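You operate a simulated robot arm through the tools that you are given. There is no shell and no other tool. Be economical: measure what you need, move in short steps, check, and stop when the job is done.

Carry out the task below with a simulated robot arm. There is one attempt and no reset: what you move stays moved.

TASK
Try both plug gauges in the sleeve in the grey holder and sort it by the result.
Fine: green in and red out is PASS, green out REWORK, red in SCRAP; stand the gauges back; the other sleeves stay.

It is judged by the outcome, as a careful person would: the job done as asked, and still so three seconds after it is handed in. It fails if anything else is knocked over, pushed out of place, dropped, spilled or broken.

THE ROBOT
A 6-joint arm with a two-finger parallel gripper, fixed in place. Base frame: the origin is at the foot of the arm, x ahead of it, y to its left, z up. Lengths are in cm, angles in degrees, forces in N, time in s.
Its first joint turns from -66.0 to 66.0 degrees. Payload 2.9 kg.
Tool frame: the origin (TCP) lies between the finger pads and is the grasp point; the fingertips stand 3 cm ahead of it; z points along the fingers, y is the line along which they close. The gripper opens to 11 cm. The fingers are 2 cm wide and 1 cm thick; the gripper's body (4.8 by 11.2 cm) begins 5.5 cm behind the TCP.
Orientation is that of the tool frame in the base frame, as a unit quaternion [x, y, z, w]. With the fingers straight down and closing along the base's y, the tool's x points along the base's -x, its y along +y and its z along -z.

THE INTERFACE
- The arm moves only by the tool drive_tool. Its arguments are lists of equal length, an entry for each row: "offset": the shift along the tool's x, y, z in units of 500 mm (1.0 is 500 mm), a list of three; "rot": the turn, a rotation vector about the tool's x, y, z in units of 180 degrees (1.0 is 180 degrees), a list of three; "grip": the finger opening in cm, from 0 to 11. In form: {"offset": [[x, y, z], ...], "rot": [[ax, ay, az], ...], "grip": [grip, ...]}. A call has 1 to 8 rows; each row is the pose to reach, as a shift and turn from the pose commanded when the call began, along the tool's axes at that moment. A call with a number of a shift or a turn outside -1 to 1 is refused whole. A row lasts 0.2 s, in which the tool goes at most 5 cm and 8.6 degrees; a call with a longer step from one row to the next is refused whole, and so is a gripper value outside its range. A pose out of reach is approached as far as the arm can. The call stops where the force on the tool passes 70 N (or 10 N more than at its start, if that is more) or the arm is blocked; 0.2 s more then pass. The fingers move at their own pace (about 10.8 cm/s each) and stop on an object; they squeeze with about 37 N. The grip force told is the motor's: it shows also when the fingers shut on nothing. Time passes only in rows, and 0.2 s behind the last, so rows that repeat a pose let the fingers close. It gives the time, the measured TCP pose, the force on the tool (base axes), the opening and the grip force at its end, in the units of the frame above (readings bear some noise).
- Cameras (640 x 400 px; columns grow to the right, rows downward): "scene" is fixed at [7.83, 42.65, 140.94]; the picture's right is [-0.78, -0.63, 0.00], its down [-0.21, 0.26, -0.94] and it looks along [0.59, -0.73, -0.34] (base axes); focal length 371 px, centre (320, 200). "wrist" rides on the gripper at [-3.6, 0, -5.7] in the tool frame; the picture's right is [0.00, -1.00, 0.00], its down [0.97, 0.00, -0.24] and it looks along [0.24, 0.00, 0.97] (tool axes); focal length 218 px, centre (320, 200).
- capture(camera): a new picture of that camera. No time passes.
- probe_pixels(camera, pixels): there is no depth. For up to 12 entries [column, row, z] of the newest picture of that camera ("zoom" is the newest enlarged one), the place [x, y] in the base frame at which the ray of that pixel passes the height z, good to about 0.2 cm. No time passes.
- enlarge(camera, box): a new picture of the part [left, top, right, bottom] of that camera's present view, enlarged. No time passes.
- hand_in(): hands the job in; it is judged then, once.

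Work in short steps. Measure before you move; look again where a grasp or a placing could have gone wrong, and mend it. You have 80 turns and 34 pictures in all, the two below and enlarged ones among them. Open the gripper and draw the arm clear of the work before you hand the job in, unless the task says otherwise; then end with one line.

The tools are called as a command line: name --argument value ..., lists and objects as JSON in quotes. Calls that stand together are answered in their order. drive_tool: Moves the arm, as the interface text tells. Its arguments: {"type":"object","properties":{"offset":{"type":"array","items":{"type":"array","items":{"type":"number"}}},"rot":{"type":"array","items":{"type":"array","items":{"type":"number"}}},"grip":{"type":"array","items":{"type":"number"}}},"required":["offset","rot","grip"]} The other tools are called the same way: capture (camera) takes a picture; probe_pixels (camera, pixels) gives the place at which the rays of pixels pass given heights; enlarge (camera, box) takes an enlarged picture of a part of a camera's view; hand_in () hands the job in.

At the start:

```text
clock: 0.0
ee_pos: [40.42, -14.99, 116.0]
ee_rot: [0.0, 1.0, 0.0, 0.0]
force: [-0.7, -1.3, 0.2]
opening: 10.97
finger_force: 0.1
```

scene: 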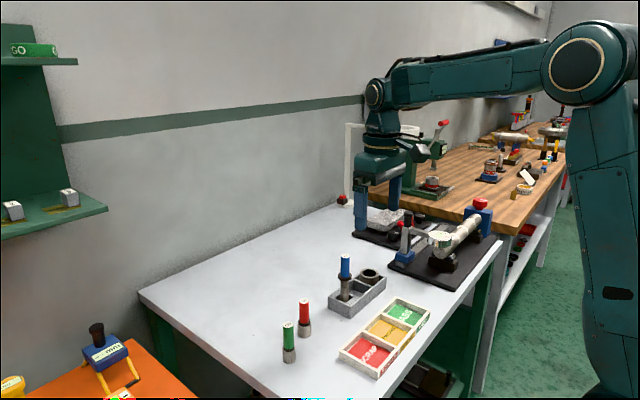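
wrist: 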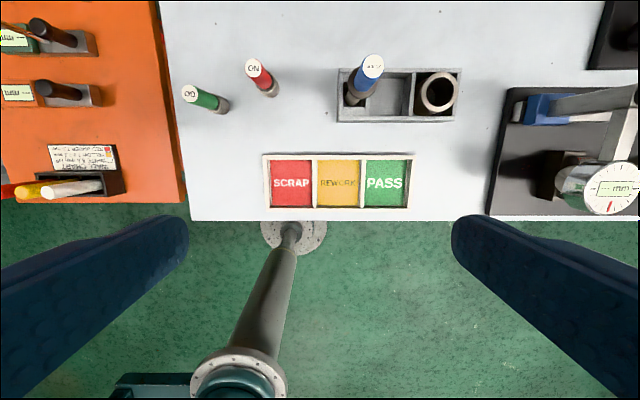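

I'll look closer at the workpieces and measure positions at the stated surface height.

enlarge --camera "scene" --box '[260, 230, 460, 390]'

enlarge --camera "wrist" --box '[160, 30, 480, 230]'

probe_pixels --camera "wrist" --pixels '[[338, 122, 25], [455, 120, 25], [266, 207, 25], [410, 207, 25], [190, 220, 25], [223, 106, 25], [272, 92, 25]]'

probe_pixels --camera "scene" --pixels '[[289, 360, 25], [305, 335, 25], [346, 318, 25], [386, 285, 25], [375, 378, 25], [428, 320, 25]]'

```text
2.50 times, centred on (360, 310) of scene
```

zoom: 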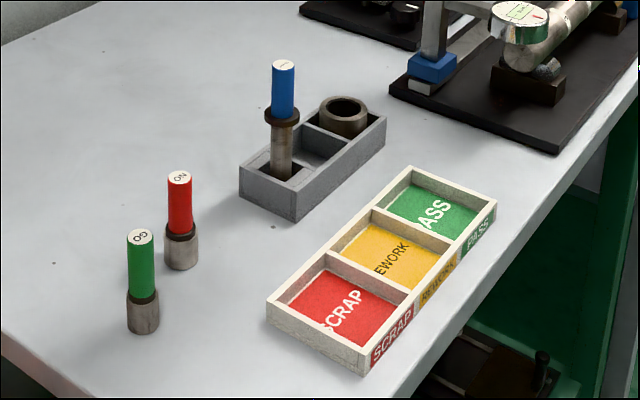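

```text
2.00 times, centred on (320, 130) of wrist
```

zoom: 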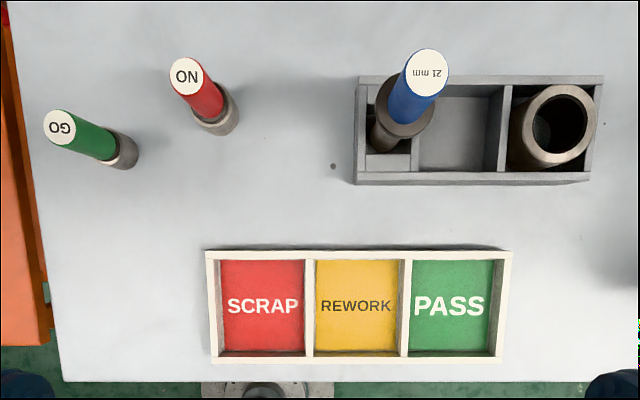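

```text
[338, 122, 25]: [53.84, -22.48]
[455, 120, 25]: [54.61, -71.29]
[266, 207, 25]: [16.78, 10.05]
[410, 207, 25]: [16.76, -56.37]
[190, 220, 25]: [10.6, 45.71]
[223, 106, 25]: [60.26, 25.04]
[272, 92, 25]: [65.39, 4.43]
```

```text
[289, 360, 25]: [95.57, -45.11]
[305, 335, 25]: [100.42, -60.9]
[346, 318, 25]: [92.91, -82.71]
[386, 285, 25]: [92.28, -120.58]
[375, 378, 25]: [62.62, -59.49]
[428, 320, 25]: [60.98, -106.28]
```

The two cameras disagree at z = 25, and triangulating the green gauge's foot puts the table near z ≈ 85. I check this with further points.

probe_pixels --camera "wrist" --pixels '[[338, 122, 85], [455, 122, 85], [264, 212, 85], [411, 212, 85], [223, 108, 85], [272, 93, 85], [190, 220, 85]]'

probe_pixels --camera "scene" --pixels '[[289, 361, 85], [304.5, 336, 85], [350, 317, 85], [386, 289, 85], [377, 379, 85], [430, 322, 85], [340, 363, 85]]'

```text
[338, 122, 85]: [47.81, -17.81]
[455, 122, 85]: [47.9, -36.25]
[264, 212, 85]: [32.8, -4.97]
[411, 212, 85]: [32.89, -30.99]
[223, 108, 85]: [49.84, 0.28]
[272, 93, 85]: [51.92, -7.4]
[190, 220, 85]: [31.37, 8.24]
```

```text
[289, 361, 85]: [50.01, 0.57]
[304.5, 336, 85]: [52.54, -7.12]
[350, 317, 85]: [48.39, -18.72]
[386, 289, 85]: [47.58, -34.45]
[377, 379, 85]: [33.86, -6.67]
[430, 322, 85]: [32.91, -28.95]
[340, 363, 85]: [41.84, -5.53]
```

Both cameras agree at about z = 85, so I use measured heights from here. Next I move over the gauges (≈(50,0) and (52,-7)) to check reach and get a closer view.

drive_tool --offset '[[-0.08, 0.04, 0], [-0.14, 0.12, 0], [-0.2, 0.2, 0], [-0.2, 0.23, 0.08], [-0.2, 0.23, 0.08]]' --rot '[[0, 0, 0], [0, 0, 0], [0, 0, 0], [0, 0, 0], [0, 0, 0]]' --grip '[11, 11, 11, 11, 11]'

capture --camera "wrist"

```text
clock: 1.2
ee_pos: [50.18, -3.62, 112.11]
ee_rot: [0.0, 1.0, -0.001, -0.001]
force: [0.0, -0.5, 0.4]
opening: 10.99
finger_force: 0.1
```

```text
29 pictures are left
```

wrist: 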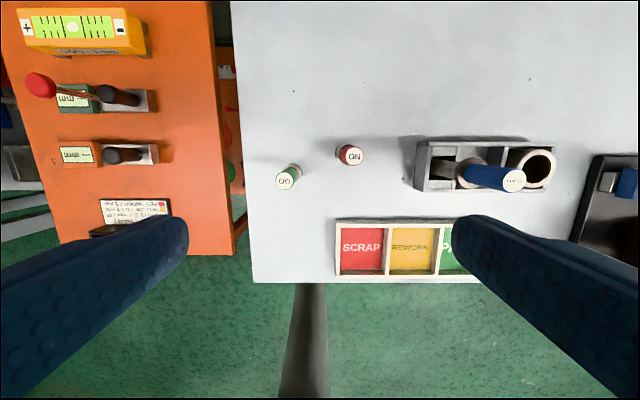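

Reach is fine here. Now I measure tops (green (285,181), red (353,156)) at candidate heights in both cameras.

probe_pixels --camera "wrist" --pixels '[[285, 181, 93], [285, 181, 95], [285, 181, 97], [353, 156, 93], [353, 156, 95], [353, 156, 97], [297, 168, 85], [342, 150, 85], [536, 167, 88], [536, 167, 90]]'

probe_pixels --camera "scene" --pixels '[[288, 324.5, 93], [288, 324.5, 95], [288, 324.5, 97], [304, 301, 93], [304, 301, 95], [304, 301, 97], [369.5, 273, 88], [369.5, 273, 90]]'

enlarge --camera "wrist" --box '[240, 120, 400, 220]'

```text
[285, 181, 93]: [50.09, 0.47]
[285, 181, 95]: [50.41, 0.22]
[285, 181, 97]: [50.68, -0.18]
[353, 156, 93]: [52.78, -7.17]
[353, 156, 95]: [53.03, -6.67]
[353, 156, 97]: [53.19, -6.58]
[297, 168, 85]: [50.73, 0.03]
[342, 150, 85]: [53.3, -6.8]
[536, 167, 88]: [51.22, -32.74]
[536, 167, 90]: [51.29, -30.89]
```

```text
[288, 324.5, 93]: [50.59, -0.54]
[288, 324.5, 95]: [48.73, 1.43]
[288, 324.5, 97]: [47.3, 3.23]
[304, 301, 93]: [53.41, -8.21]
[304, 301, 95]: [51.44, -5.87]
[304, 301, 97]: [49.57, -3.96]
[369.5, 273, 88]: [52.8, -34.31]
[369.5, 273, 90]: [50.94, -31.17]
```

```text
4.00 times, centred on (320, 170) of wrist
```

zoom: 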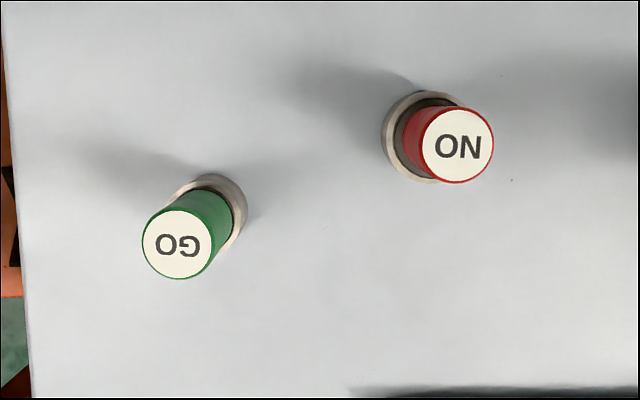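

Tops are near z ≈ 93.5: green about (50.2, 0.2), red about (52.9, -6.9). I move directly above green with the gripper at 6 cm and stop at z ≈ 103 to refine.

drive_tool --offset '[[0, 0.0764, 0], [0, 0.0764, 0.09], [0, 0.0764, 0.18], [0, 0.0764, 0.18], [0, 0.0764, 0.18]]' --rot '[[0, 0, 0], [0, 0, 0], [0, 0, 0], [0, 0, 0], [0, 0, 0]]' --grip '[6, 6, 6, 6, 6]'

capture --camera "wrist"

```text
clock: 2.4
ee_pos: [50.35, 0.37, 103.13]
ee_rot: [0.0, 1.0, -0.001, 0.0]
force: [0.6, 0.5, 0.1]
opening: 6.0
finger_force: 0.0
```

```text
27 pictures are left
```

wrist: 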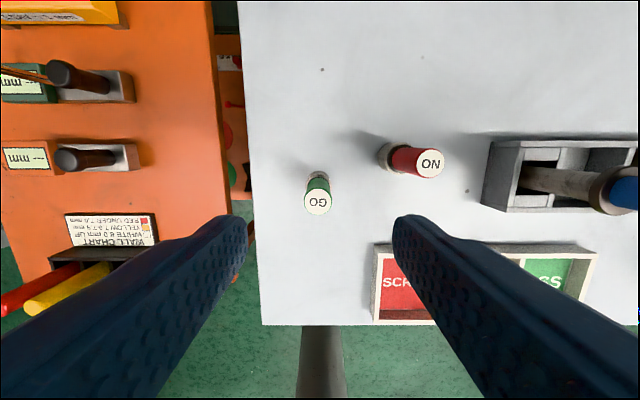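

probe_pixels --camera "wrist" --pixels '[[317, 203, 93], [317, 203, 94], [319, 176, 85], [431, 163, 93], [431, 163, 94], [386, 155, 85]]'

enlarge --camera "wrist" --box '[260, 130, 460, 255]'

```text
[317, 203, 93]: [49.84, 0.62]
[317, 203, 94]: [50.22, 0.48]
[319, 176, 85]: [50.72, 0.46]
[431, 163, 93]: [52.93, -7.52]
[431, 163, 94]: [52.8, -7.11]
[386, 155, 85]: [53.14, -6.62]
```

```text
3.20 times, centred on (360, 192) of wrist
```

zoom: 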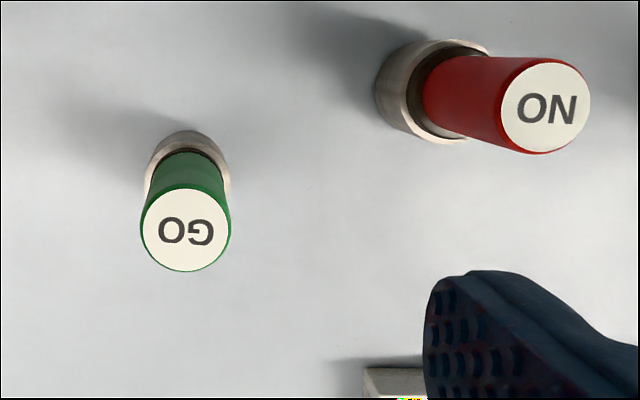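

Green's top (≈(318,201)) lies within 0.25 cm of the tool axis. I shift slightly, descend to z ≈ 91 and close.

drive_tool --offset '[[0.005, 0.002, 0.08], [0.005, 0.002, 0.16], [0.005, 0.002, 0.22], [0.005, 0.002, 0.243], [0.005, 0.002, 0.243], [0.005, 0.002, 0.243], [0.005, 0.002, 0.243], [0.005, 0.002, 0.243]]' --rot '[[0, 0, 0], [0, 0, 0], [0, 0, 0], [0, 0, 0], [0, 0, 0], [0, 0, 0], [0, 0, 0], [0, 0, 0]]' --grip '[6, 6, 6, 6, 6, 1, 1, 1]'

capture --camera "wrist"

```text
clock: 4.2
ee_pos: [50.19, 0.33, 90.87]
ee_rot: [0.0, 1.0, 0.0, 0.0]
force: [0.1, -0.1, 0.3]
opening: 2.43
finger_force: 36.4
```

```text
25 pictures are left
```

wrist: 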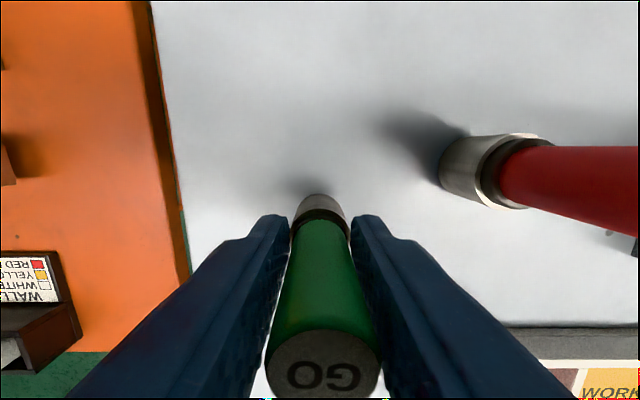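

Opening 2.43 suggests the tips clamp the collar, not the handle. I reopen, rise 1.2 cm, and regrip on the handle.

drive_tool --offset '[[0, 0, 0], [0, 0, 0], [0, 0, -0.024], [0, 0, -0.024], [0, 0, -0.024], [0, 0, -0.024], [0, 0, -0.024]]' --rot '[[0, 0, 0], [0, 0, 0], [0, 0, 0], [0, 0, 0], [0, 0, 0], [0, 0, 0], [0, 0, 0]]' --grip '[4, 4, 4, 4, 1, 1, 1]'

capture --camera "wrist"

```text
clock: 5.8
ee_pos: [50.14, 0.28, 92.01]
ee_rot: [-0.001, 1.0, 0.0, 0.0]
force: [-0.2, 0.4, 1.9]
opening: 1.98
finger_force: 37.4
```

```text
24 pictures are left
```

wrist: 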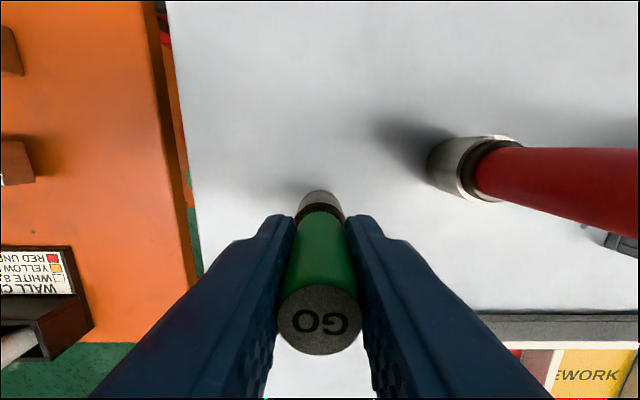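

Grip is now on the handle (1.98). The base edge at row 190 suggests a ~0.25 cm offset along x, so I centre it in x too by opening, turning −90° about the tool axis, and regripping.

drive_tool --offset '[[0, 0, 0], [0, 0, 0], [0, 0, 0], [0, 0, 0], [0, 0, 0], [0, 0, 0], [0, 0, 0], [0, 0, 0]]' --rot '[[0, 0, 0], [0, 0, 0], [0, 0, -0.045], [0, 0, -0.09], [0, 0, -0.135], [0, 0, -0.18], [0, 0, -0.225], [0, 0, -0.27]]' --grip '[4.5, 4.5, 4.5, 4.5, 4.5, 4.5, 4.5, 4.5]'

drive_tool --offset '[[0, 0, 0], [0, 0, 0], [0, 0, 0], [0, 0, 0], [0, 0, 0], [0, 0, 0], [0, 0, 0], [0, 0, 0]]' --rot '[[0, 0, -0.046], [0, 0, -0.092], [0, 0, -0.138], [0, 0, -0.184], [0, 0, -0.23], [0, 0, -0.23], [0, 0, -0.23], [0, 0, -0.23]]' --grip '[4.5, 4.5, 4.5, 4.5, 4.5, 1, 1, 1]'

capture --camera "wrist"

```text
clock: 7.6
ee_pos: [50.08, 0.45, 92.11]
ee_rot: [-0.412, 0.911, 0.0, 0.0]
force: [1.0, 0.7, -0.5]
opening: 4.5
finger_force: 0.1
```

```text
clock: 9.4
ee_pos: [50.15, 0.36, 92.11]
ee_rot: [0.708, -0.706, -0.001, -0.001]
force: [1.4, -0.6, 0.7]
opening: 1.99
finger_force: 37.2
```

```text
23 pictures are left
```

wrist: 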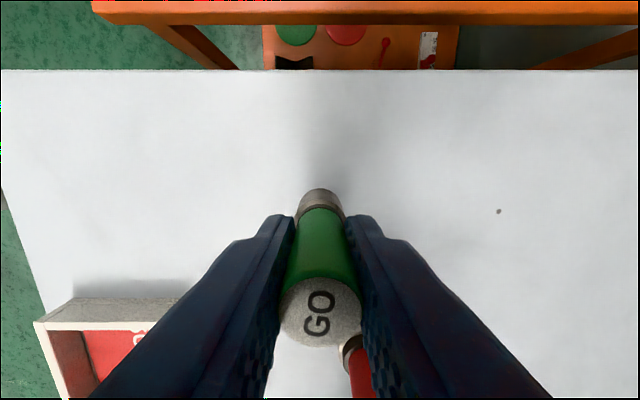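

Centred, held at 1.99; its home is (50.15, 0.36) with TCP z 92.1. Lift to z ≈ 110 (clear of the blue gauge top ≈100) and travel to view the sleeve from above.

drive_tool --offset '[[0, 0, -0.02], [0, 0, -0.1], [0, 0, -0.19], [0, 0, -0.28], [0, 0, -0.36], [0.08, -0.01, -0.36], [0.17, -0.02, -0.36], [0.26, -0.02, -0.36]]' --rot '[[0, 0, 0], [0, 0, 0], [0, 0, 0], [0, 0, 0], [0, 0, 0], [0, 0, 0], [0, 0, 0], [0, 0, 0]]' --grip '[1, 1, 1, 1, 1, 1, 1, 1]'

drive_tool --offset '[[0.09, 0, 0], [0.18, 0, 0], [0.27, 0, 0], [0.36, 0, 0], [0.44, 0, 0], [0.46, 0, 0], [0.46, 0, 0]]' --rot '[[0, 0, 0], [0, 0, 0], [0, 0, 0], [0, 0, 0], [0, 0, 0], [0, 0, 0], [0, 0, 0]]' --grip '[1, 1, 1, 1, 1, 1, 1]'

capture --camera "wrist"

```text
clock: 11.2
ee_pos: [51.16, -12.53, 110.12]
ee_rot: [-0.707, 0.707, 0.0, 0.0]
force: [0.6, -0.6, -1.7]
opening: 2.02
finger_force: 36.6
```

```text
clock: 12.8
ee_pos: [51.15, -35.45, 110.29]
ee_rot: [0.707, -0.707, 0.0, 0.0]
force: [0.1, -0.6, -0.5]
opening: 1.97
finger_force: 37.0
```

```text
22 pictures are left
```

wrist: 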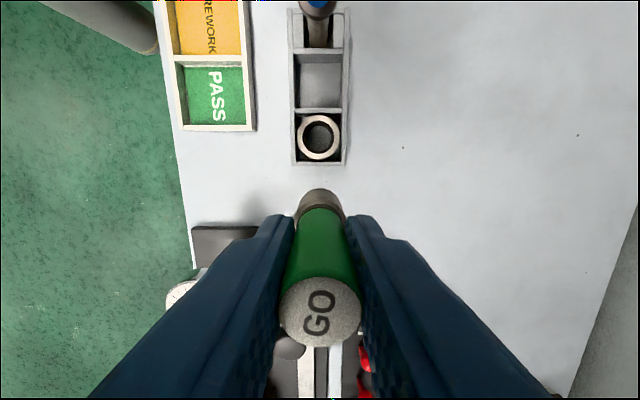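

enlarge --camera "wrist" --box '[270, 90, 370, 190]'

enlarge --camera "scene" --box '[300, 200, 460, 300]'

```text
4.00 times, centred on (320, 140) of wrist
```

zoom: 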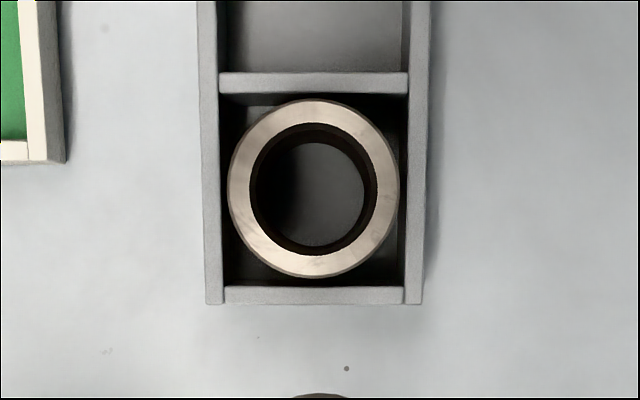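

```text
4.00 times, centred on (380, 250) of scene
```

zoom: 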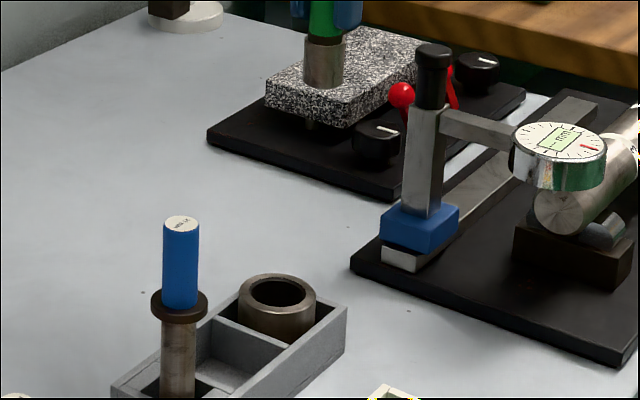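

The sleeve bore centre (≈(318.5,137)) works out to about (50.97, -30.87). The bore looks about 3.8 cm wide against a ~2.5 cm green plug. I go over it, lower to just above the rim, and check.

drive_tool --offset '[[-0.0916, 0.0036, 0], [-0.0916, 0.0036, 0.08], [-0.0916, 0.0036, 0.16], [-0.0916, 0.0036, 0.23], [-0.0916, 0.0036, 0.23], [-0.0916, 0.0036, 0.23]]' --rot '[[0, 0, 0], [0, 0, 0], [0, 0, 0], [0, 0, 0], [0, 0, 0], [0, 0, 0]]' --grip '[1, 1, 1, 1, 1, 1]'

enlarge --camera "scene" --box '[320, 220, 420, 320]'

capture --camera "wrist"

```text
clock: 14.2
ee_pos: [51.02, -31.03, 98.51]
ee_rot: [-0.707, 0.707, 0.0, 0.0]
force: [0.7, 0.5, -2.0]
opening: 2.01
finger_force: 38.0
```

```text
4.00 times, centred on (370, 270) of scene
```

zoom: 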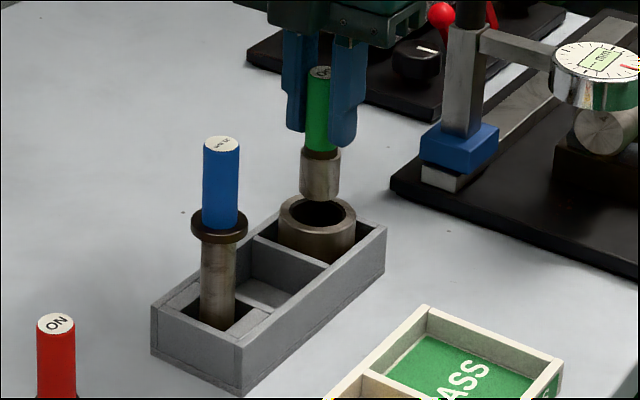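

```text
18 pictures are left
```

wrist: 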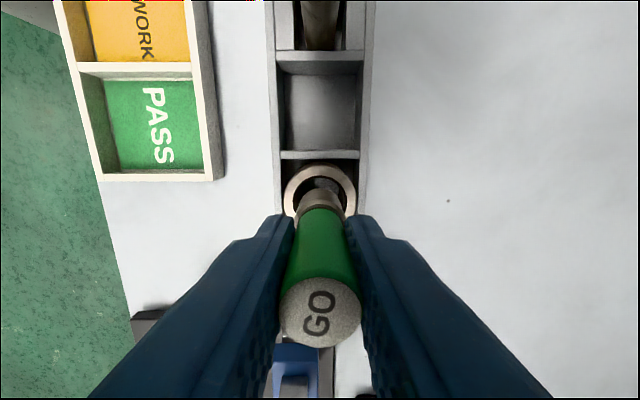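

The plug (zoom x 300–341) sits centrally over the bore (291–345). I lower in small steps, watching force.

drive_tool --offset '[[0, 0, 0.02], [0, 0, 0.04], [0, 0, 0.06], [0, 0, 0.08], [0, 0, 0.09], [0, 0, 0.09]]' --rot '[[0, 0, 0], [0, 0, 0], [0, 0, 0], [0, 0, 0], [0, 0, 0], [0, 0, 0]]' --grip '[1, 1, 1, 1, 1, 1]'

capture --camera "wrist"

```text
clock: 15.6
ee_pos: [50.93, -30.96, 94.13]
ee_rot: [-0.707, 0.707, 0.0, 0.001]
force: [0.4, -0.2, -1.7]
opening: 2.02
finger_force: 37.1
```

```text
17 pictures are left
```

wrist: 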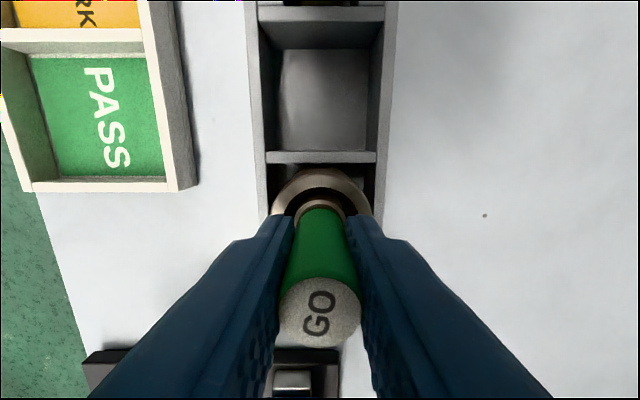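

Green has dropped in with no force. One more 0.6 cm to be certain, then withdraw.

drive_tool --offset '[[0, 0, 0.012], [0, 0, 0.012]]' --rot '[[0, 0, 0], [0, 0, 0]]' --grip '[1, 1]'

enlarge --camera "scene" --box '[340, 220, 420, 300]'

```text
clock: 16.2
ee_pos: [50.93, -31.01, 93.56]
ee_rot: [-0.707, 0.708, 0.001, 0.0]
force: [0.4, 0.2, -1.3]
opening: 2.01
finger_force: 36.9
```

```text
5.00 times, centred on (380, 260) of scene
```

zoom: 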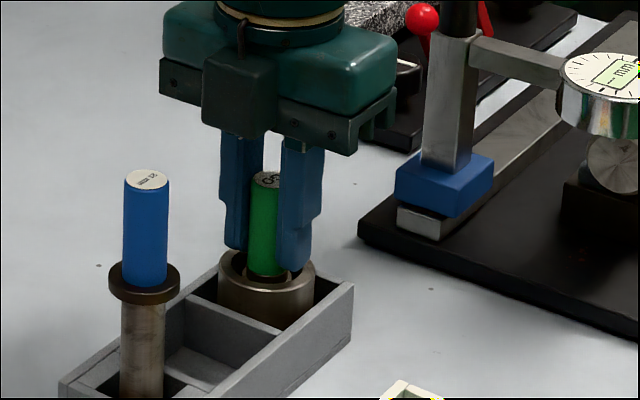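

Green is plainly inside the sleeve. I withdraw it and return it along the reversed path to its home.

drive_tool --offset '[[0, 0, -0.03], [0, 0, -0.12], [0, 0, -0.21], [0, 0, -0.3], [0, 0, -0.34], [-0.09, 0, -0.34], [-0.18, 0, -0.34], [-0.27, 0, -0.34]]' --rot '[[0, 0, 0], [0, 0, 0], [0, 0, 0], [0, 0, 0], [0, 0, 0], [0, 0, 0], [0, 0, 0], [0, 0, 0]]' --grip '[1, 1, 1, 1, 1, 1, 1, 1]'

drive_tool --offset '[[-0.09, 0.008, 0], [-0.18, 0.0164, 0], [-0.27, 0.0164, 0], [-0.34, 0.0164, 0], [-0.3584, 0.0164, 0], [-0.3584, 0.0164, 0.09], [-0.3584, 0.0164, 0.18], [-0.3584, 0.0164, 0.27]]' --rot '[[0, 0, 0], [0, 0, 0], [0, 0, 0], [0, 0, 0], [0, 0, 0], [0, 0, 0], [0, 0, 0], [0, 0, 0]]' --grip '[1, 1, 1, 1, 1, 1, 1, 1]'

drive_tool --offset '[[0, 0, 0.05], [0, 0, 0.08], [0, 0, 0.094], [0, 0, 0.097], [0, 0, 0.097]]' --rot '[[0, 0, 0], [0, 0, 0], [0, 0, 0], [0, 0, 0], [0, 0, 0]]' --grip '[1, 1, 1, 1, 1]'

```text
clock: 18.0
ee_pos: [51.06, -17.26, 110.45]
ee_rot: [0.707, -0.707, 0.0, 0.0]
force: [0.0, 0.6, -1.2]
opening: 1.94
finger_force: 36.6
```

```text
clock: 19.8
ee_pos: [50.25, 0.49, 96.98]
ee_rot: [-0.707, 0.707, 0.0, 0.0]
force: [0.4, -0.2, -2.2]
opening: 1.98
finger_force: 37.0
```

```text
clock: 21.0
ee_pos: [50.3, 0.6, 92.22]
ee_rot: [-0.707, 0.708, 0.0, 0.0]
force: [-0.7, -0.1, -0.9]
opening: 1.99
finger_force: 37.0
```

At home height; I lower the last ~0.1 cm, open to 4.5, and rise clear.

drive_tool --offset '[[0, 0, 0.002], [0, 0, 0.002], [0, 0, 0.002], [0, 0, 0.002], [0, 0, -0.05], [0, 0, -0.14], [0, 0, -0.2], [0, 0, -0.2]]' --rot '[[0, 0, 0], [0, 0, 0], [0, 0, 0], [0, 0, 0], [0, 0, 0], [0, 0, 0], [0, 0, 0], [0, 0, 0]]' --grip '[1, 4.5, 4.5, 4.5, 4.5, 4.5, 4.5, 4.5]'

capture --camera "wrist"

```text
clock: 22.8
ee_pos: [49.98, 0.33, 102.21]
ee_rot: [0.707, -0.707, 0.0, 0.0]
force: [-0.2, -0.2, -0.1]
opening: 4.52
finger_force: 0.0
```

```text
15 pictures are left
```

wrist: 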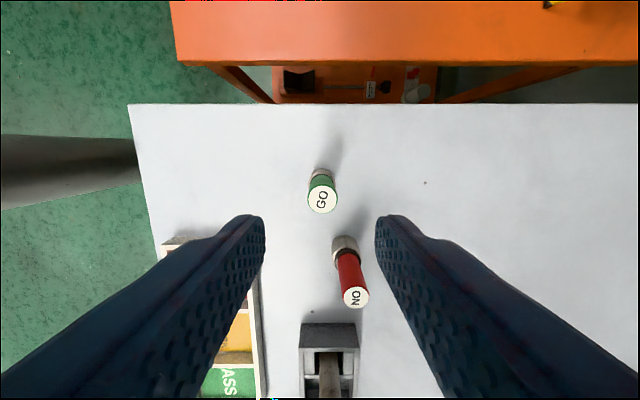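

Green stands back upright. Red (top (355,298)) computes to about (52.7, -7.1); I move over it and look once before descending.

drive_tool --offset '[[0.08, -0.03, 0], [0.148, -0.052, 0], [0.148, -0.052, 0], [0.148, -0.052, 0]]' --rot '[[0, 0, 0], [0, 0, 0], [0, 0, 0], [0, 0, 0]]' --grip '[4.5, 4.5, 4.5, 4.5]'

capture --camera "wrist"

```text
clock: 23.8
ee_pos: [52.92, -6.99, 102.17]
ee_rot: [-0.707, 0.707, -0.001, 0.0]
force: [0.1, -0.2, -0.5]
opening: 4.5
finger_force: 0.0
```

```text
14 pictures are left
```

wrist: 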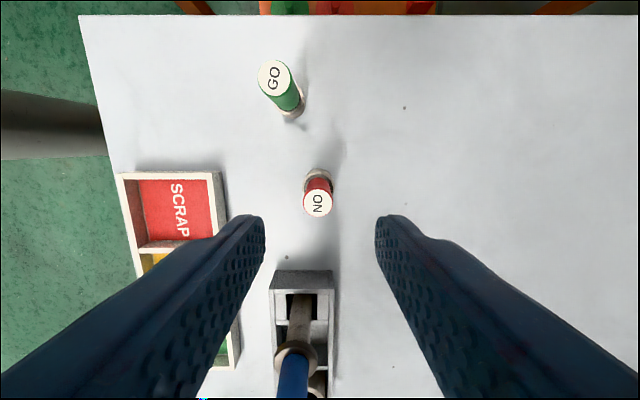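

Red sits nearly on axis. I descend to the same grip height and close along x.

drive_tool --offset '[[0.004, 0.005, 0.08], [0.004, 0.005, 0.15], [0.004, 0.005, 0.19], [0.004, 0.005, 0.2], [0.004, 0.005, 0.2], [0.004, 0.005, 0.2], [0.004, 0.005, 0.2], [0.004, 0.005, 0.2]]' --rot '[[0, 0, 0], [0, 0, 0], [0, 0, 0], [0, 0, 0], [0, 0, 0], [0, 0, 0], [0, 0, 0], [0, 0, 0]]' --grip '[4.5, 4.5, 4.5, 4.5, 4.5, 1, 1, 1]'

```text
clock: 25.6
ee_pos: [52.51, -7.33, 92.27]
ee_rot: [0.707, -0.707, 0.0, 0.0]
force: [-0.4, -0.7, 0.0]
opening: 2.02
finger_force: 37.1
```

Handle gripped (2.02). Now open, turn back +90° and close along y to centre it both ways.

drive_tool --offset '[[0, 0, 0], [0, 0, 0], [0, 0, 0], [0, 0, 0], [0, 0, 0], [0, 0, 0], [0, 0, 0], [0, 0, 0]]' --rot '[[0, 0, 0], [0, 0, 0], [0, 0, 0.045], [0, 0, 0.09], [0, 0, 0.135], [0, 0, 0.18], [0, 0, 0.225], [0, 0, 0.27]]' --grip '[4.5, 4.5, 4.5, 4.5, 4.5, 4.5, 4.5, 4.5]'

drive_tool --offset '[[0, 0, 0], [0, 0, 0], [0, 0, 0], [0, 0, 0], [0, 0, 0], [0, 0, 0], [0, 0, 0], [0, 0, 0]]' --rot '[[0, 0, 0.046], [0, 0, 0.092], [0, 0, 0.138], [0, 0, 0.184], [0, 0, 0.23], [0, 0, 0.23], [0, 0, 0.23], [0, 0, 0.23]]' --grip '[4.5, 4.5, 4.5, 4.5, 4.5, 1, 1, 1]'

capture --camera "wrist"

```text
clock: 27.4
ee_pos: [52.53, -7.15, 92.11]
ee_rot: [-0.353, 0.936, 0.001, 0.0]
force: [-0.4, 0.0, -1.3]
opening: 4.52
finger_force: 0.0
```

```text
clock: 29.2
ee_pos: [52.41, -7.25, 92.22]
ee_rot: [0.0, 1.0, 0.0, 0.0]
force: [0.3, 1.5, -0.1]
opening: 1.99
finger_force: 37.3
```

```text
13 pictures are left
```

wrist: 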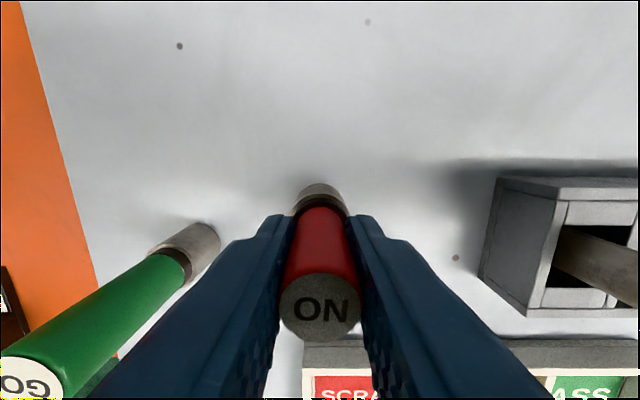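

Red is centred; its home is (52.45, -7.25). Lift, carry to the sleeve at the same place as green, and stop just above the rim.

drive_tool --offset '[[0, 0, -0.02], [0, 0, -0.11], [0, 0, -0.2], [0, 0, -0.29], [0, 0, -0.36], [0.01, -0.09, -0.36], [0.02, -0.18, -0.36], [0.0306, -0.27, -0.36]]' --rot '[[0, 0, 0], [0, 0, 0], [0, 0, 0], [0, 0, 0], [0, 0, 0], [0, 0, 0], [0, 0, 0], [0, 0, 0]]' --grip '[1, 1, 1, 1, 1, 1, 1, 1]'

drive_tool --offset '[[0, -0.09, 0], [0, -0.18, 0], [0, -0.2064, 0], [0, -0.2064, 0.08], [0, -0.2064, 0.16], [0, -0.2064, 0.23], [0, -0.2064, 0.23], [0, -0.2064, 0.23]]' --rot '[[0, 0, 0], [0, 0, 0], [0, 0, 0], [0, 0, 0], [0, 0, 0], [0, 0, 0], [0, 0, 0], [0, 0, 0]]' --grip '[1, 1, 1, 1, 1, 1, 1, 1]'

capture --camera "wrist"

```text
clock: 31.0
ee_pos: [51.32, -20.67, 110.32]
ee_rot: [0.0, 1.0, 0.0, -0.001]
force: [-0.5, 0.4, -2.2]
opening: 2.01
finger_force: 37.3
```

```text
clock: 32.8
ee_pos: [51.07, -30.92, 98.5]
ee_rot: [-0.001, 1.0, 0.0, 0.0]
force: [0.1, 0.4, -1.4]
opening: 1.98
finger_force: 37.4
```

```text
12 pictures are left
```

wrist: 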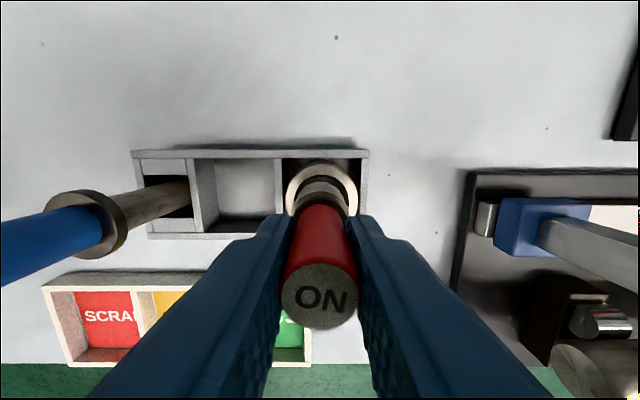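

Red's plug is centred on the bore column-wise (≈321). Lowering in small steps, watching the force.

drive_tool --offset '[[0, 0, 0.02], [0, 0, 0.035], [0, 0, 0.05], [0, 0, 0.065], [0, 0, 0.08], [0, 0, 0.095], [0, 0, 0.1], [0, 0, 0.1]]' --rot '[[0, 0, 0], [0, 0, 0], [0, 0, 0], [0, 0, 0], [0, 0, 0], [0, 0, 0], [0, 0, 0], [0, 0, 0]]' --grip '[1, 1, 1, 1, 1, 1, 1, 1]'

enlarge --camera "scene" --box '[340, 220, 420, 300]'

```text
clock: 34.6
ee_pos: [51.0, -30.87, 93.66]
ee_rot: [0.0, 1.0, 0.0, 0.0]
force: [-1.1, -0.7, -1.8]
opening: 1.99
finger_force: 36.7
```

```text
5.00 times, centred on (380, 260) of scene
```

zoom: 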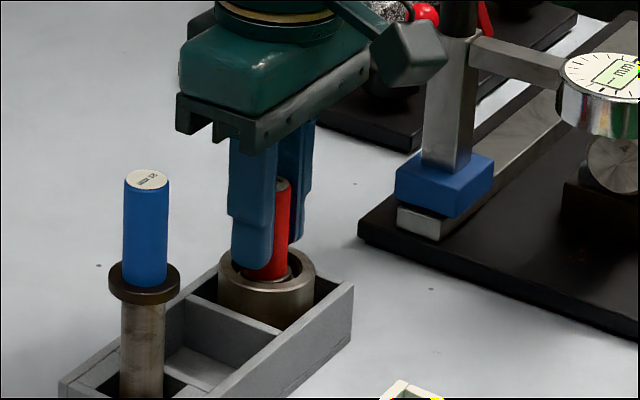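

Red also goes in freely, so the result is SCRAP. Return red to its home by the reversed path.

drive_tool --offset '[[0, 0, -0.03], [0, 0, -0.12], [0, 0, -0.21], [0, 0, -0.3], [0, 0, -0.34], [0, 0.09, -0.34], [0, 0.18, -0.34], [0, 0.27, -0.34]]' --rot '[[0, 0, 0], [0, 0, 0], [0, 0, 0], [0, 0, 0], [0, 0, 0], [0, 0, 0], [0, 0, 0], [0, 0, 0]]' --grip '[1, 1, 1, 1, 1, 1, 1, 1]'

drive_tool --offset '[[-0.015, 0.09, 0], [-0.0306, 0.18, 0], [-0.0306, 0.2064, 0], [-0.0306, 0.2064, 0], [-0.0306, 0.2064, 0.09], [-0.0306, 0.2064, 0.18], [-0.0306, 0.2064, 0.27], [-0.0306, 0.2064, 0.32]]' --rot '[[0, 0, 0], [0, 0, 0], [0, 0, 0], [0, 0, 0], [0, 0, 0], [0, 0, 0], [0, 0, 0], [0, 0, 0]]' --grip '[1, 1, 1, 1, 1, 1, 1, 1]'

drive_tool --offset '[[0, 0, 0.03], [0, 0, 0.045], [0, 0, 0.049], [0, 0, 0.05], [0, 0, 0.05]]' --rot '[[0, 0, 0], [0, 0, 0], [0, 0, 0], [0, 0, 0], [0, 0, 0]]' --grip '[1, 1, 1, 1, 1]'

```text
clock: 36.4
ee_pos: [50.95, -17.43, 110.92]
ee_rot: [0.0, 1.0, 0.001, 0.001]
force: [-0.5, 0.6, -1.8]
opening: 1.99
finger_force: 37.0
```

```text
clock: 38.2
ee_pos: [52.67, -7.3, 94.49]
ee_rot: [0.0, 1.0, 0.001, 0.0]
force: [-0.1, 0.6, -2.3]
opening: 2.0
finger_force: 36.8
```

```text
clock: 39.4
ee_pos: [52.67, -7.18, 92.47]
ee_rot: [0.001, 1.0, -0.001, 0.003]
force: [-2.9, -0.5, 29.0]
opening: 2.01
finger_force: 37.3
```

It touches the table with 29 N; I ease up ~0.15 cm, then release and rise.

drive_tool --offset '[[0, 0, -0.003], [0, 0, -0.003]]' --rot '[[0, 0, 0], [0, 0, 0]]' --grip '[1, 1]'

```text
clock: 40.0
ee_pos: [52.66, -7.28, 92.42]
ee_rot: [0.0, 1.0, -0.001, 0.002]
force: [7.0, -4.8, 18.8]
opening: 1.99
finger_force: 36.5
```

drive_tool --offset '[[0, 0, -0.003], [0, 0, -0.003]]' --rot '[[0, 0, 0], [0, 0, 0]]' --grip '[1, 1]'

```text
clock: 40.6
ee_pos: [52.59, -7.06, 92.32]
ee_rot: [0.001, 1.0, 0.0, 0.001]
force: [4.7, -1.7, 11.5]
opening: 2.0
finger_force: 37.0
```

drive_tool --offset '[[0, 0, -0.004], [0, 0, -0.004]]' --rot '[[0, 0, 0], [0, 0, 0]]' --grip '[1, 1]'

capture --camera "wrist"

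```text
clock: 41.2
ee_pos: [52.27, -7.16, 92.55]
ee_rot: [0.0, 1.0, 0.0, -0.002]
force: [0.7, -0.5, -1.6]
opening: 1.97
finger_force: 37.1
```

```text
10 pictures are left
```

wrist: 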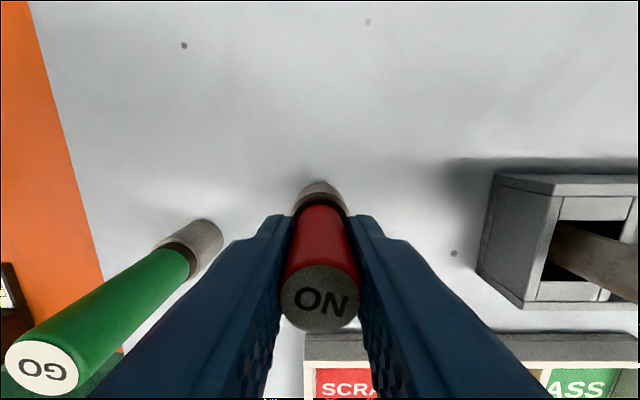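

Load is gone and the gauge hangs within ~0.1 cm of the table, so I lower 0.05 cm, release, and rise.

drive_tool --offset '[[0, 0, 0.002], [0, 0, 0.002], [0, 0, 0.002], [0, 0, 0.002], [0, 0, 0.002], [0, 0, -0.07], [0, 0, -0.15], [0, 0, -0.2]]' --rot '[[0, 0, 0], [0, 0, 0], [0, 0, 0], [0, 0, 0], [0, 0, 0], [0, 0, 0], [0, 0, 0], [0, 0, 0]]' --grip '[1, 1, 4.5, 4.5, 4.5, 4.5, 4.5, 4.5]'

capture --camera "wrist"

```text
clock: 43.0
ee_pos: [52.46, -7.25, 102.74]
ee_rot: [0.0, 1.0, -0.001, 0.0]
force: [-0.5, 0.7, -0.9]
opening: 4.52
finger_force: 0.1
```

```text
9 pictures are left
```

wrist: 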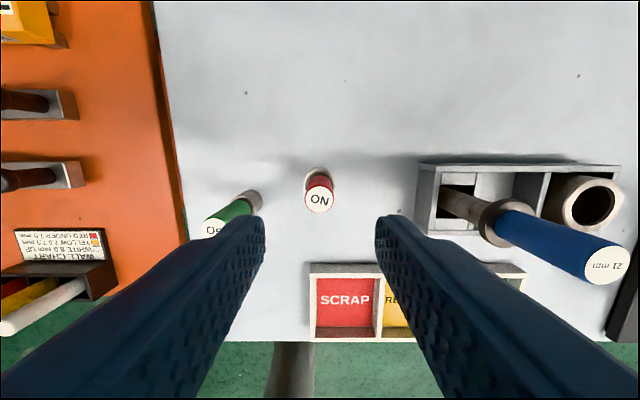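

Both gauges stand. Now the sleeve: its top is ≈89.9 and the walls ≈87.9, so I can grip the exposed collar from outside. I go up, over, and down to z ≈ 96 with 7 cm opening.

drive_tool --offset '[[0, 0, -0.09], [0, 0, -0.15], [0.01, -0.09, -0.15], [0.02, -0.18, -0.15], [0.0306, -0.27, -0.15], [0.0306, -0.36, -0.15], [0.0306, -0.45, -0.15], [0.0306, -0.4764, -0.15]]' --rot '[[0, 0, 0], [0, 0, 0], [0, 0, 0], [0, 0, 0], [0, 0, 0], [0, 0, 0], [0, 0, 0], [0, 0, 0]]' --grip '[7, 7, 7, 7, 7, 7, 7, 7]'

drive_tool --offset '[[0, 0, 0.09], [0, 0, 0.18], [0, 0, 0.25], [0, 0, 0.284], [0, 0, 0.284]]' --rot '[[0, 0, 0], [0, 0, 0], [0, 0, 0], [0, 0, 0], [0, 0, 0]]' --grip '[7, 7, 7, 7, 7]'

capture --camera "wrist"

```text
clock: 44.8
ee_pos: [51.09, -31.06, 110.13]
ee_rot: [0.0, 1.0, 0.0, 0.001]
force: [0.0, 0.9, -0.2]
opening: 7.0
finger_force: 0.1
```

```text
clock: 46.0
ee_pos: [51.05, -30.94, 96.05]
ee_rot: [0.0, 1.0, 0.0, -0.001]
force: [-0.6, -0.4, -0.4]
opening: 7.01
finger_force: 0.0
```

```text
8 pictures are left
```

wrist: 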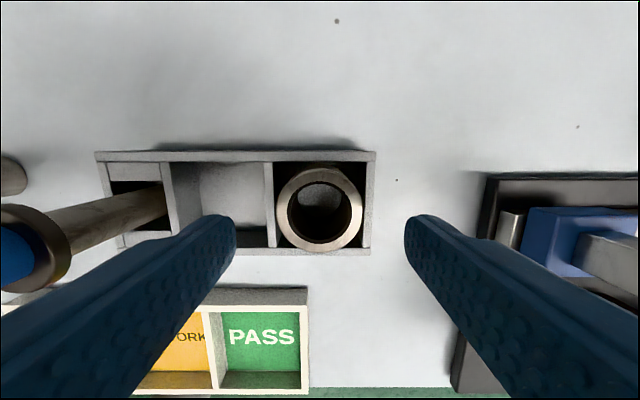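

The sleeve (centre (319.5,209)) is centred between the fingers. I descend to z ≈ 91.3 and close gently.

drive_tool --offset '[[0, 0, 0.04], [0, 0, 0.07], [0, 0, 0.094], [0, 0, 0.094], [0, 0, 0.094], [0, 0, 0.094], [0, 0, 0.094], [0, 0, 0.094]]' --rot '[[0, 0, 0], [0, 0, 0], [0, 0, 0], [0, 0, 0], [0, 0, 0], [0, 0, 0], [0, 0, 0], [0, 0, 0]]' --grip '[7, 7, 7, 7, 4, 4, 4, 4]'

enlarge --camera "scene" --box '[330, 220, 430, 320]'

```text
clock: 47.8
ee_pos: [51.17, -30.91, 91.35]
ee_rot: [0.001, 1.0, 0.0, 0.0]
force: [2.1, -9.4, 1.0]
opening: 6.78
finger_force: 37.2
```

```text
4.00 times, centred on (380, 270) of scene
```

zoom: 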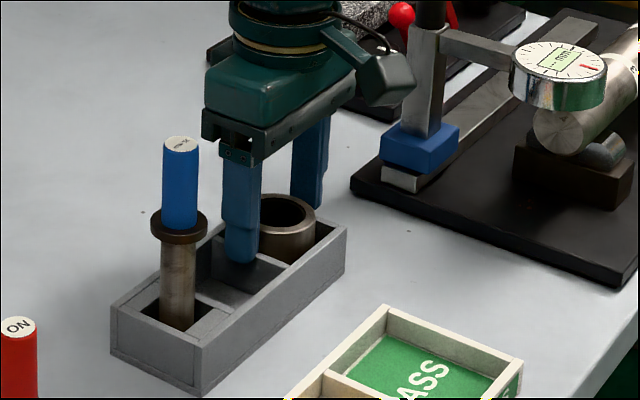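

Opening 6.78 shows the tips caught the holder's walls, not the sleeve. I reopen, rise 0.6 cm, and close again.

drive_tool --offset '[[0, 0, 0], [0, 0, 0], [0, 0, -0.012], [0, 0, -0.012], [0, 0, -0.012], [0, 0, -0.012], [0, 0, -0.012], [0, 0, -0.012]]' --rot '[[0, 0, 0], [0, 0, 0], [0, 0, 0], [0, 0, 0], [0, 0, 0], [0, 0, 0], [0, 0, 0], [0, 0, 0]]' --grip '[7.3, 7.3, 7.3, 7.3, 6, 5, 4, 4]'

```text
clock: 49.6
ee_pos: [51.1, -30.93, 91.96]
ee_rot: [0.0, 1.0, 0.0, 0.0]
force: [0.7, -1.0, 0.9]
opening: 4.86
finger_force: 37.4
```

Opening 4.86 matches the sleeve's diameter. Lift slowly and check.

drive_tool --offset '[[0, 0, -0.01], [0, 0, -0.03], [0, 0, -0.06], [0, 0, -0.1], [0, 0, -0.16], [0, 0, -0.2], [0, 0, -0.2]]' --rot '[[0, 0, 0], [0, 0, 0], [0, 0, 0], [0, 0, 0], [0, 0, 0], [0, 0, 0], [0, 0, 0]]' --grip '[4, 4, 4, 4, 4, 4, 4]'

capture --camera "scene"

```text
clock: 51.2
ee_pos: [51.01, -30.88, 101.77]
ee_rot: [0.0, 1.0, 0.0, -0.001]
force: [-0.4, -0.2, -3.2]
opening: 4.86
finger_force: 37.1
```

```text
6 pictures are left
```

scene: 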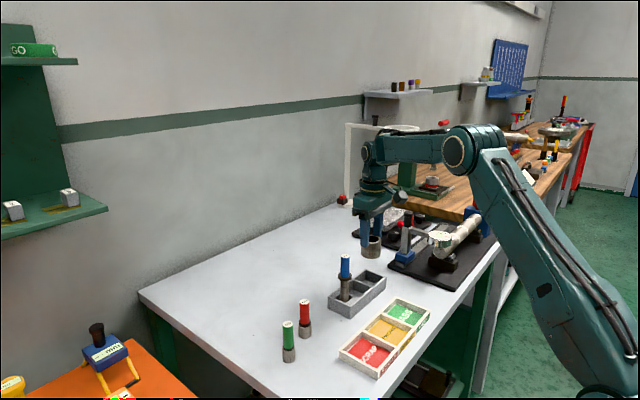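

The sleeve is held. I carry it over -x clear of the tray, then along y towards SCRAP, to a viewing position.

drive_tool --offset '[[0.06, 0, -0.02], [0.14, 0, -0.02], [0.22, 0, -0.02], [0.29, 0.02, -0.02], [0.32, 0.1, -0.02], [0.32, 0.19, -0.02], [0.32, 0.28, -0.02], [0.32, 0.36, -0.02]]' --rot '[[0, 0, 0], [0, 0, 0], [0, 0, 0], [0, 0, 0], [0, 0, 0], [0, 0, 0], [0, 0, 0], [0, 0, 0]]' --grip '[4, 4, 4, 4, 4, 4, 4, 4]'

drive_tool --offset '[[0.01, 0.05, 0], [0.01, 0.068, 0], [0.01, 0.068, 0]]' --rot '[[0, 0, 0], [0, 0, 0], [0, 0, 0]]' --grip '[4, 4, 4]'

capture --camera "wrist"

```text
clock: 53.0
ee_pos: [35.18, -12.75, 102.91]
ee_rot: [0.001, 1.0, 0.0, -0.001]
force: [0.8, -0.2, -4.3]
opening: 4.87
finger_force: 37.0
```

```text
clock: 53.8
ee_pos: [34.58, -9.53, 102.85]
ee_rot: [0.0, 1.0, 0.0, -0.001]
force: [0.4, 0.2, -3.4]
opening: 4.85
finger_force: 36.7
```

```text
5 pictures are left
```

wrist: 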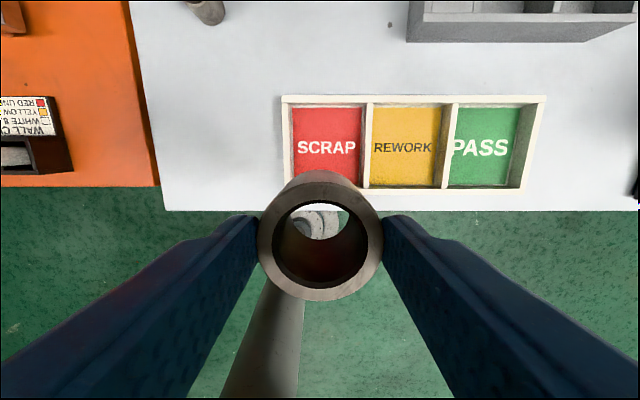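

SCRAP's floor (cols 293–361, rows 107–184) centres on about (38.1, -10.2). I move above it, lower to ~0.8 cm above the floor, then step slowly down.

drive_tool --offset '[[-0.07, -0.014, 0], [-0.07, -0.014, 0], [-0.07, -0.014, 0.07], [-0.07, -0.014, 0.14], [-0.07, -0.014, 0.18], [-0.07, -0.014, 0.195], [-0.07, -0.014, 0.195]]' --rot '[[0, 0, 0], [0, 0, 0], [0, 0, 0], [0, 0, 0], [0, 0, 0], [0, 0, 0], [0, 0, 0]]' --grip '[4, 4, 4, 4, 4, 4, 4]'

enlarge --camera "scene" --box '[330, 290, 440, 390]'

```text
clock: 55.4
ee_pos: [37.95, -10.27, 93.24]
ee_rot: [0.0, 1.0, -0.001, 0.0]
force: [-0.6, -0.1, -3.4]
opening: 4.86
finger_force: 37.1
```

```text
4.00 times, centred on (385, 340) of scene
```

zoom: 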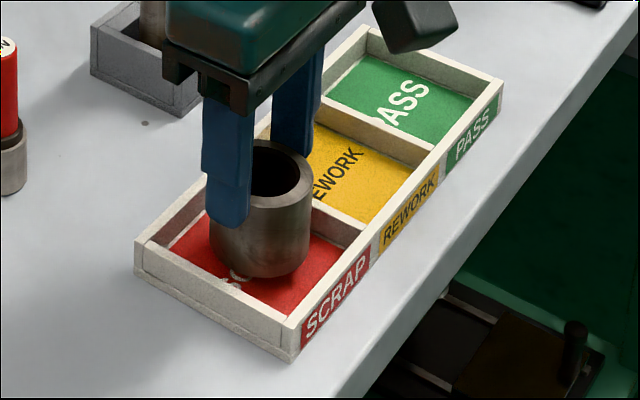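

Sleeve is within SCRAP, just above the floor. I step down in 0.2 cm steps until contact shows.

drive_tool --offset '[[0, 0, 0.006], [0, 0, 0.012], [0, 0, 0.016], [0, 0, 0.016]]' --rot '[[0, 0, 0], [0, 0, 0], [0, 0, 0], [0, 0, 0]]' --grip '[4, 4, 4, 4]'

```text
clock: 56.4
ee_pos: [37.99, -10.24, 92.32]
ee_rot: [0.0, 1.0, 0.0, 0.0]
force: [0.1, 0.4, -3.8]
opening: 4.86
finger_force: 36.8
```

drive_tool --offset '[[0, 0, 0.004], [0, 0, 0.008], [0, 0, 0.008]]' --rot '[[0, 0, 0], [0, 0, 0], [0, 0, 0]]' --grip '[4, 4, 4]'

```text
clock: 57.2
ee_pos: [37.98, -10.29, 92.12]
ee_rot: [0.001, 1.0, -0.001, 0.001]
force: [-1.6, 1.5, 7.7]
opening: 4.85
finger_force: 37.1
```

Contact at z ≈ 92.1. I open to 6.3 and rise straight up.

drive_tool --offset '[[0, 0, -0.002], [0, 0, -0.002], [0, 0, -0.002], [0, 0, -0.002], [0, 0, -0.05], [0, 0, -0.13], [0, 0, -0.21], [0, 0, -0.29]]' --rot '[[0, 0, 0], [0, 0, 0], [0, 0, 0], [0, 0, 0], [0, 0, 0], [0, 0, 0], [0, 0, 0], [0, 0, 0]]' --grip '[4, 6.3, 6.3, 6.3, 6.3, 6.3, 6.3, 6.3]'

drive_tool --offset '[[0, -0.05, -0.08], [0, -0.1, -0.15], [0, -0.1, -0.15]]' --rot '[[0, 0, 0], [0, 0, 0], [0, 0, 0]]' --grip '[6.3, 6.3, 6.3]'

capture --camera "wrist"

enlarge --camera "scene" --box '[260, 230, 460, 390]'

```text
clock: 59.0
ee_pos: [38.05, -10.0, 106.42]
ee_rot: [0.0, 1.0, 0.0, 0.0]
force: [-0.4, 0.2, 0.1]
opening: 6.29
finger_force: 0.0
```

```text
clock: 59.8
ee_pos: [38.12, -15.0, 113.95]
ee_rot: [-0.001, 1.0, 0.0, 0.0]
force: [0.3, -0.2, 0.9]
opening: 6.28
finger_force: 0.0
```

```text
3 pictures are left
```

wrist: 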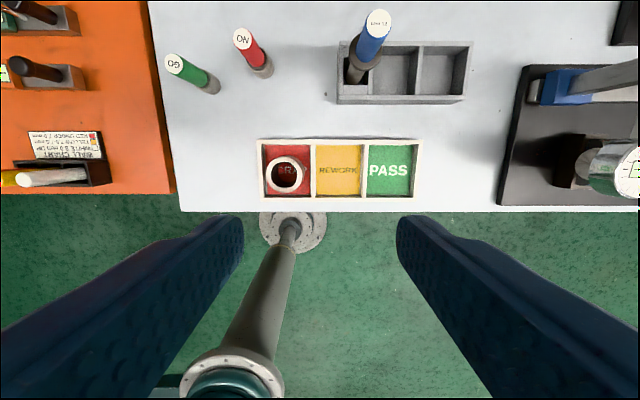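

```text
2.50 times, centred on (360, 310) of scene
```

zoom: 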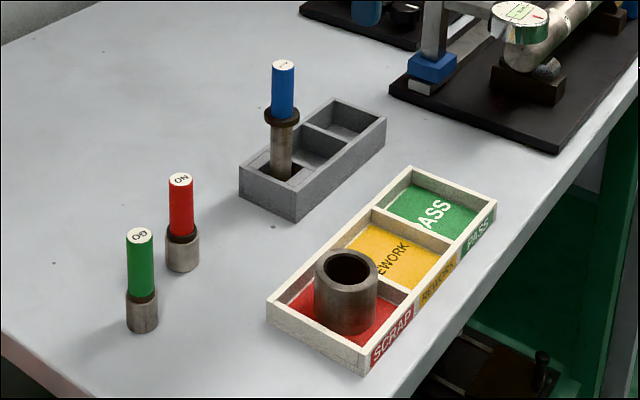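

The sleeve stands upright in SCRAP, both gauges stand at their places, and the holder, blue gauge and tray haven't moved. The arm is clear, so I hand in.

hand_in

```text
The job is handed in.
```

Both the green and the red gauge went into the sleeve without resistance, so it is SCRAP: it now stands in the SCRAP compartment, both gauges are back at their places, and the job is handed in.
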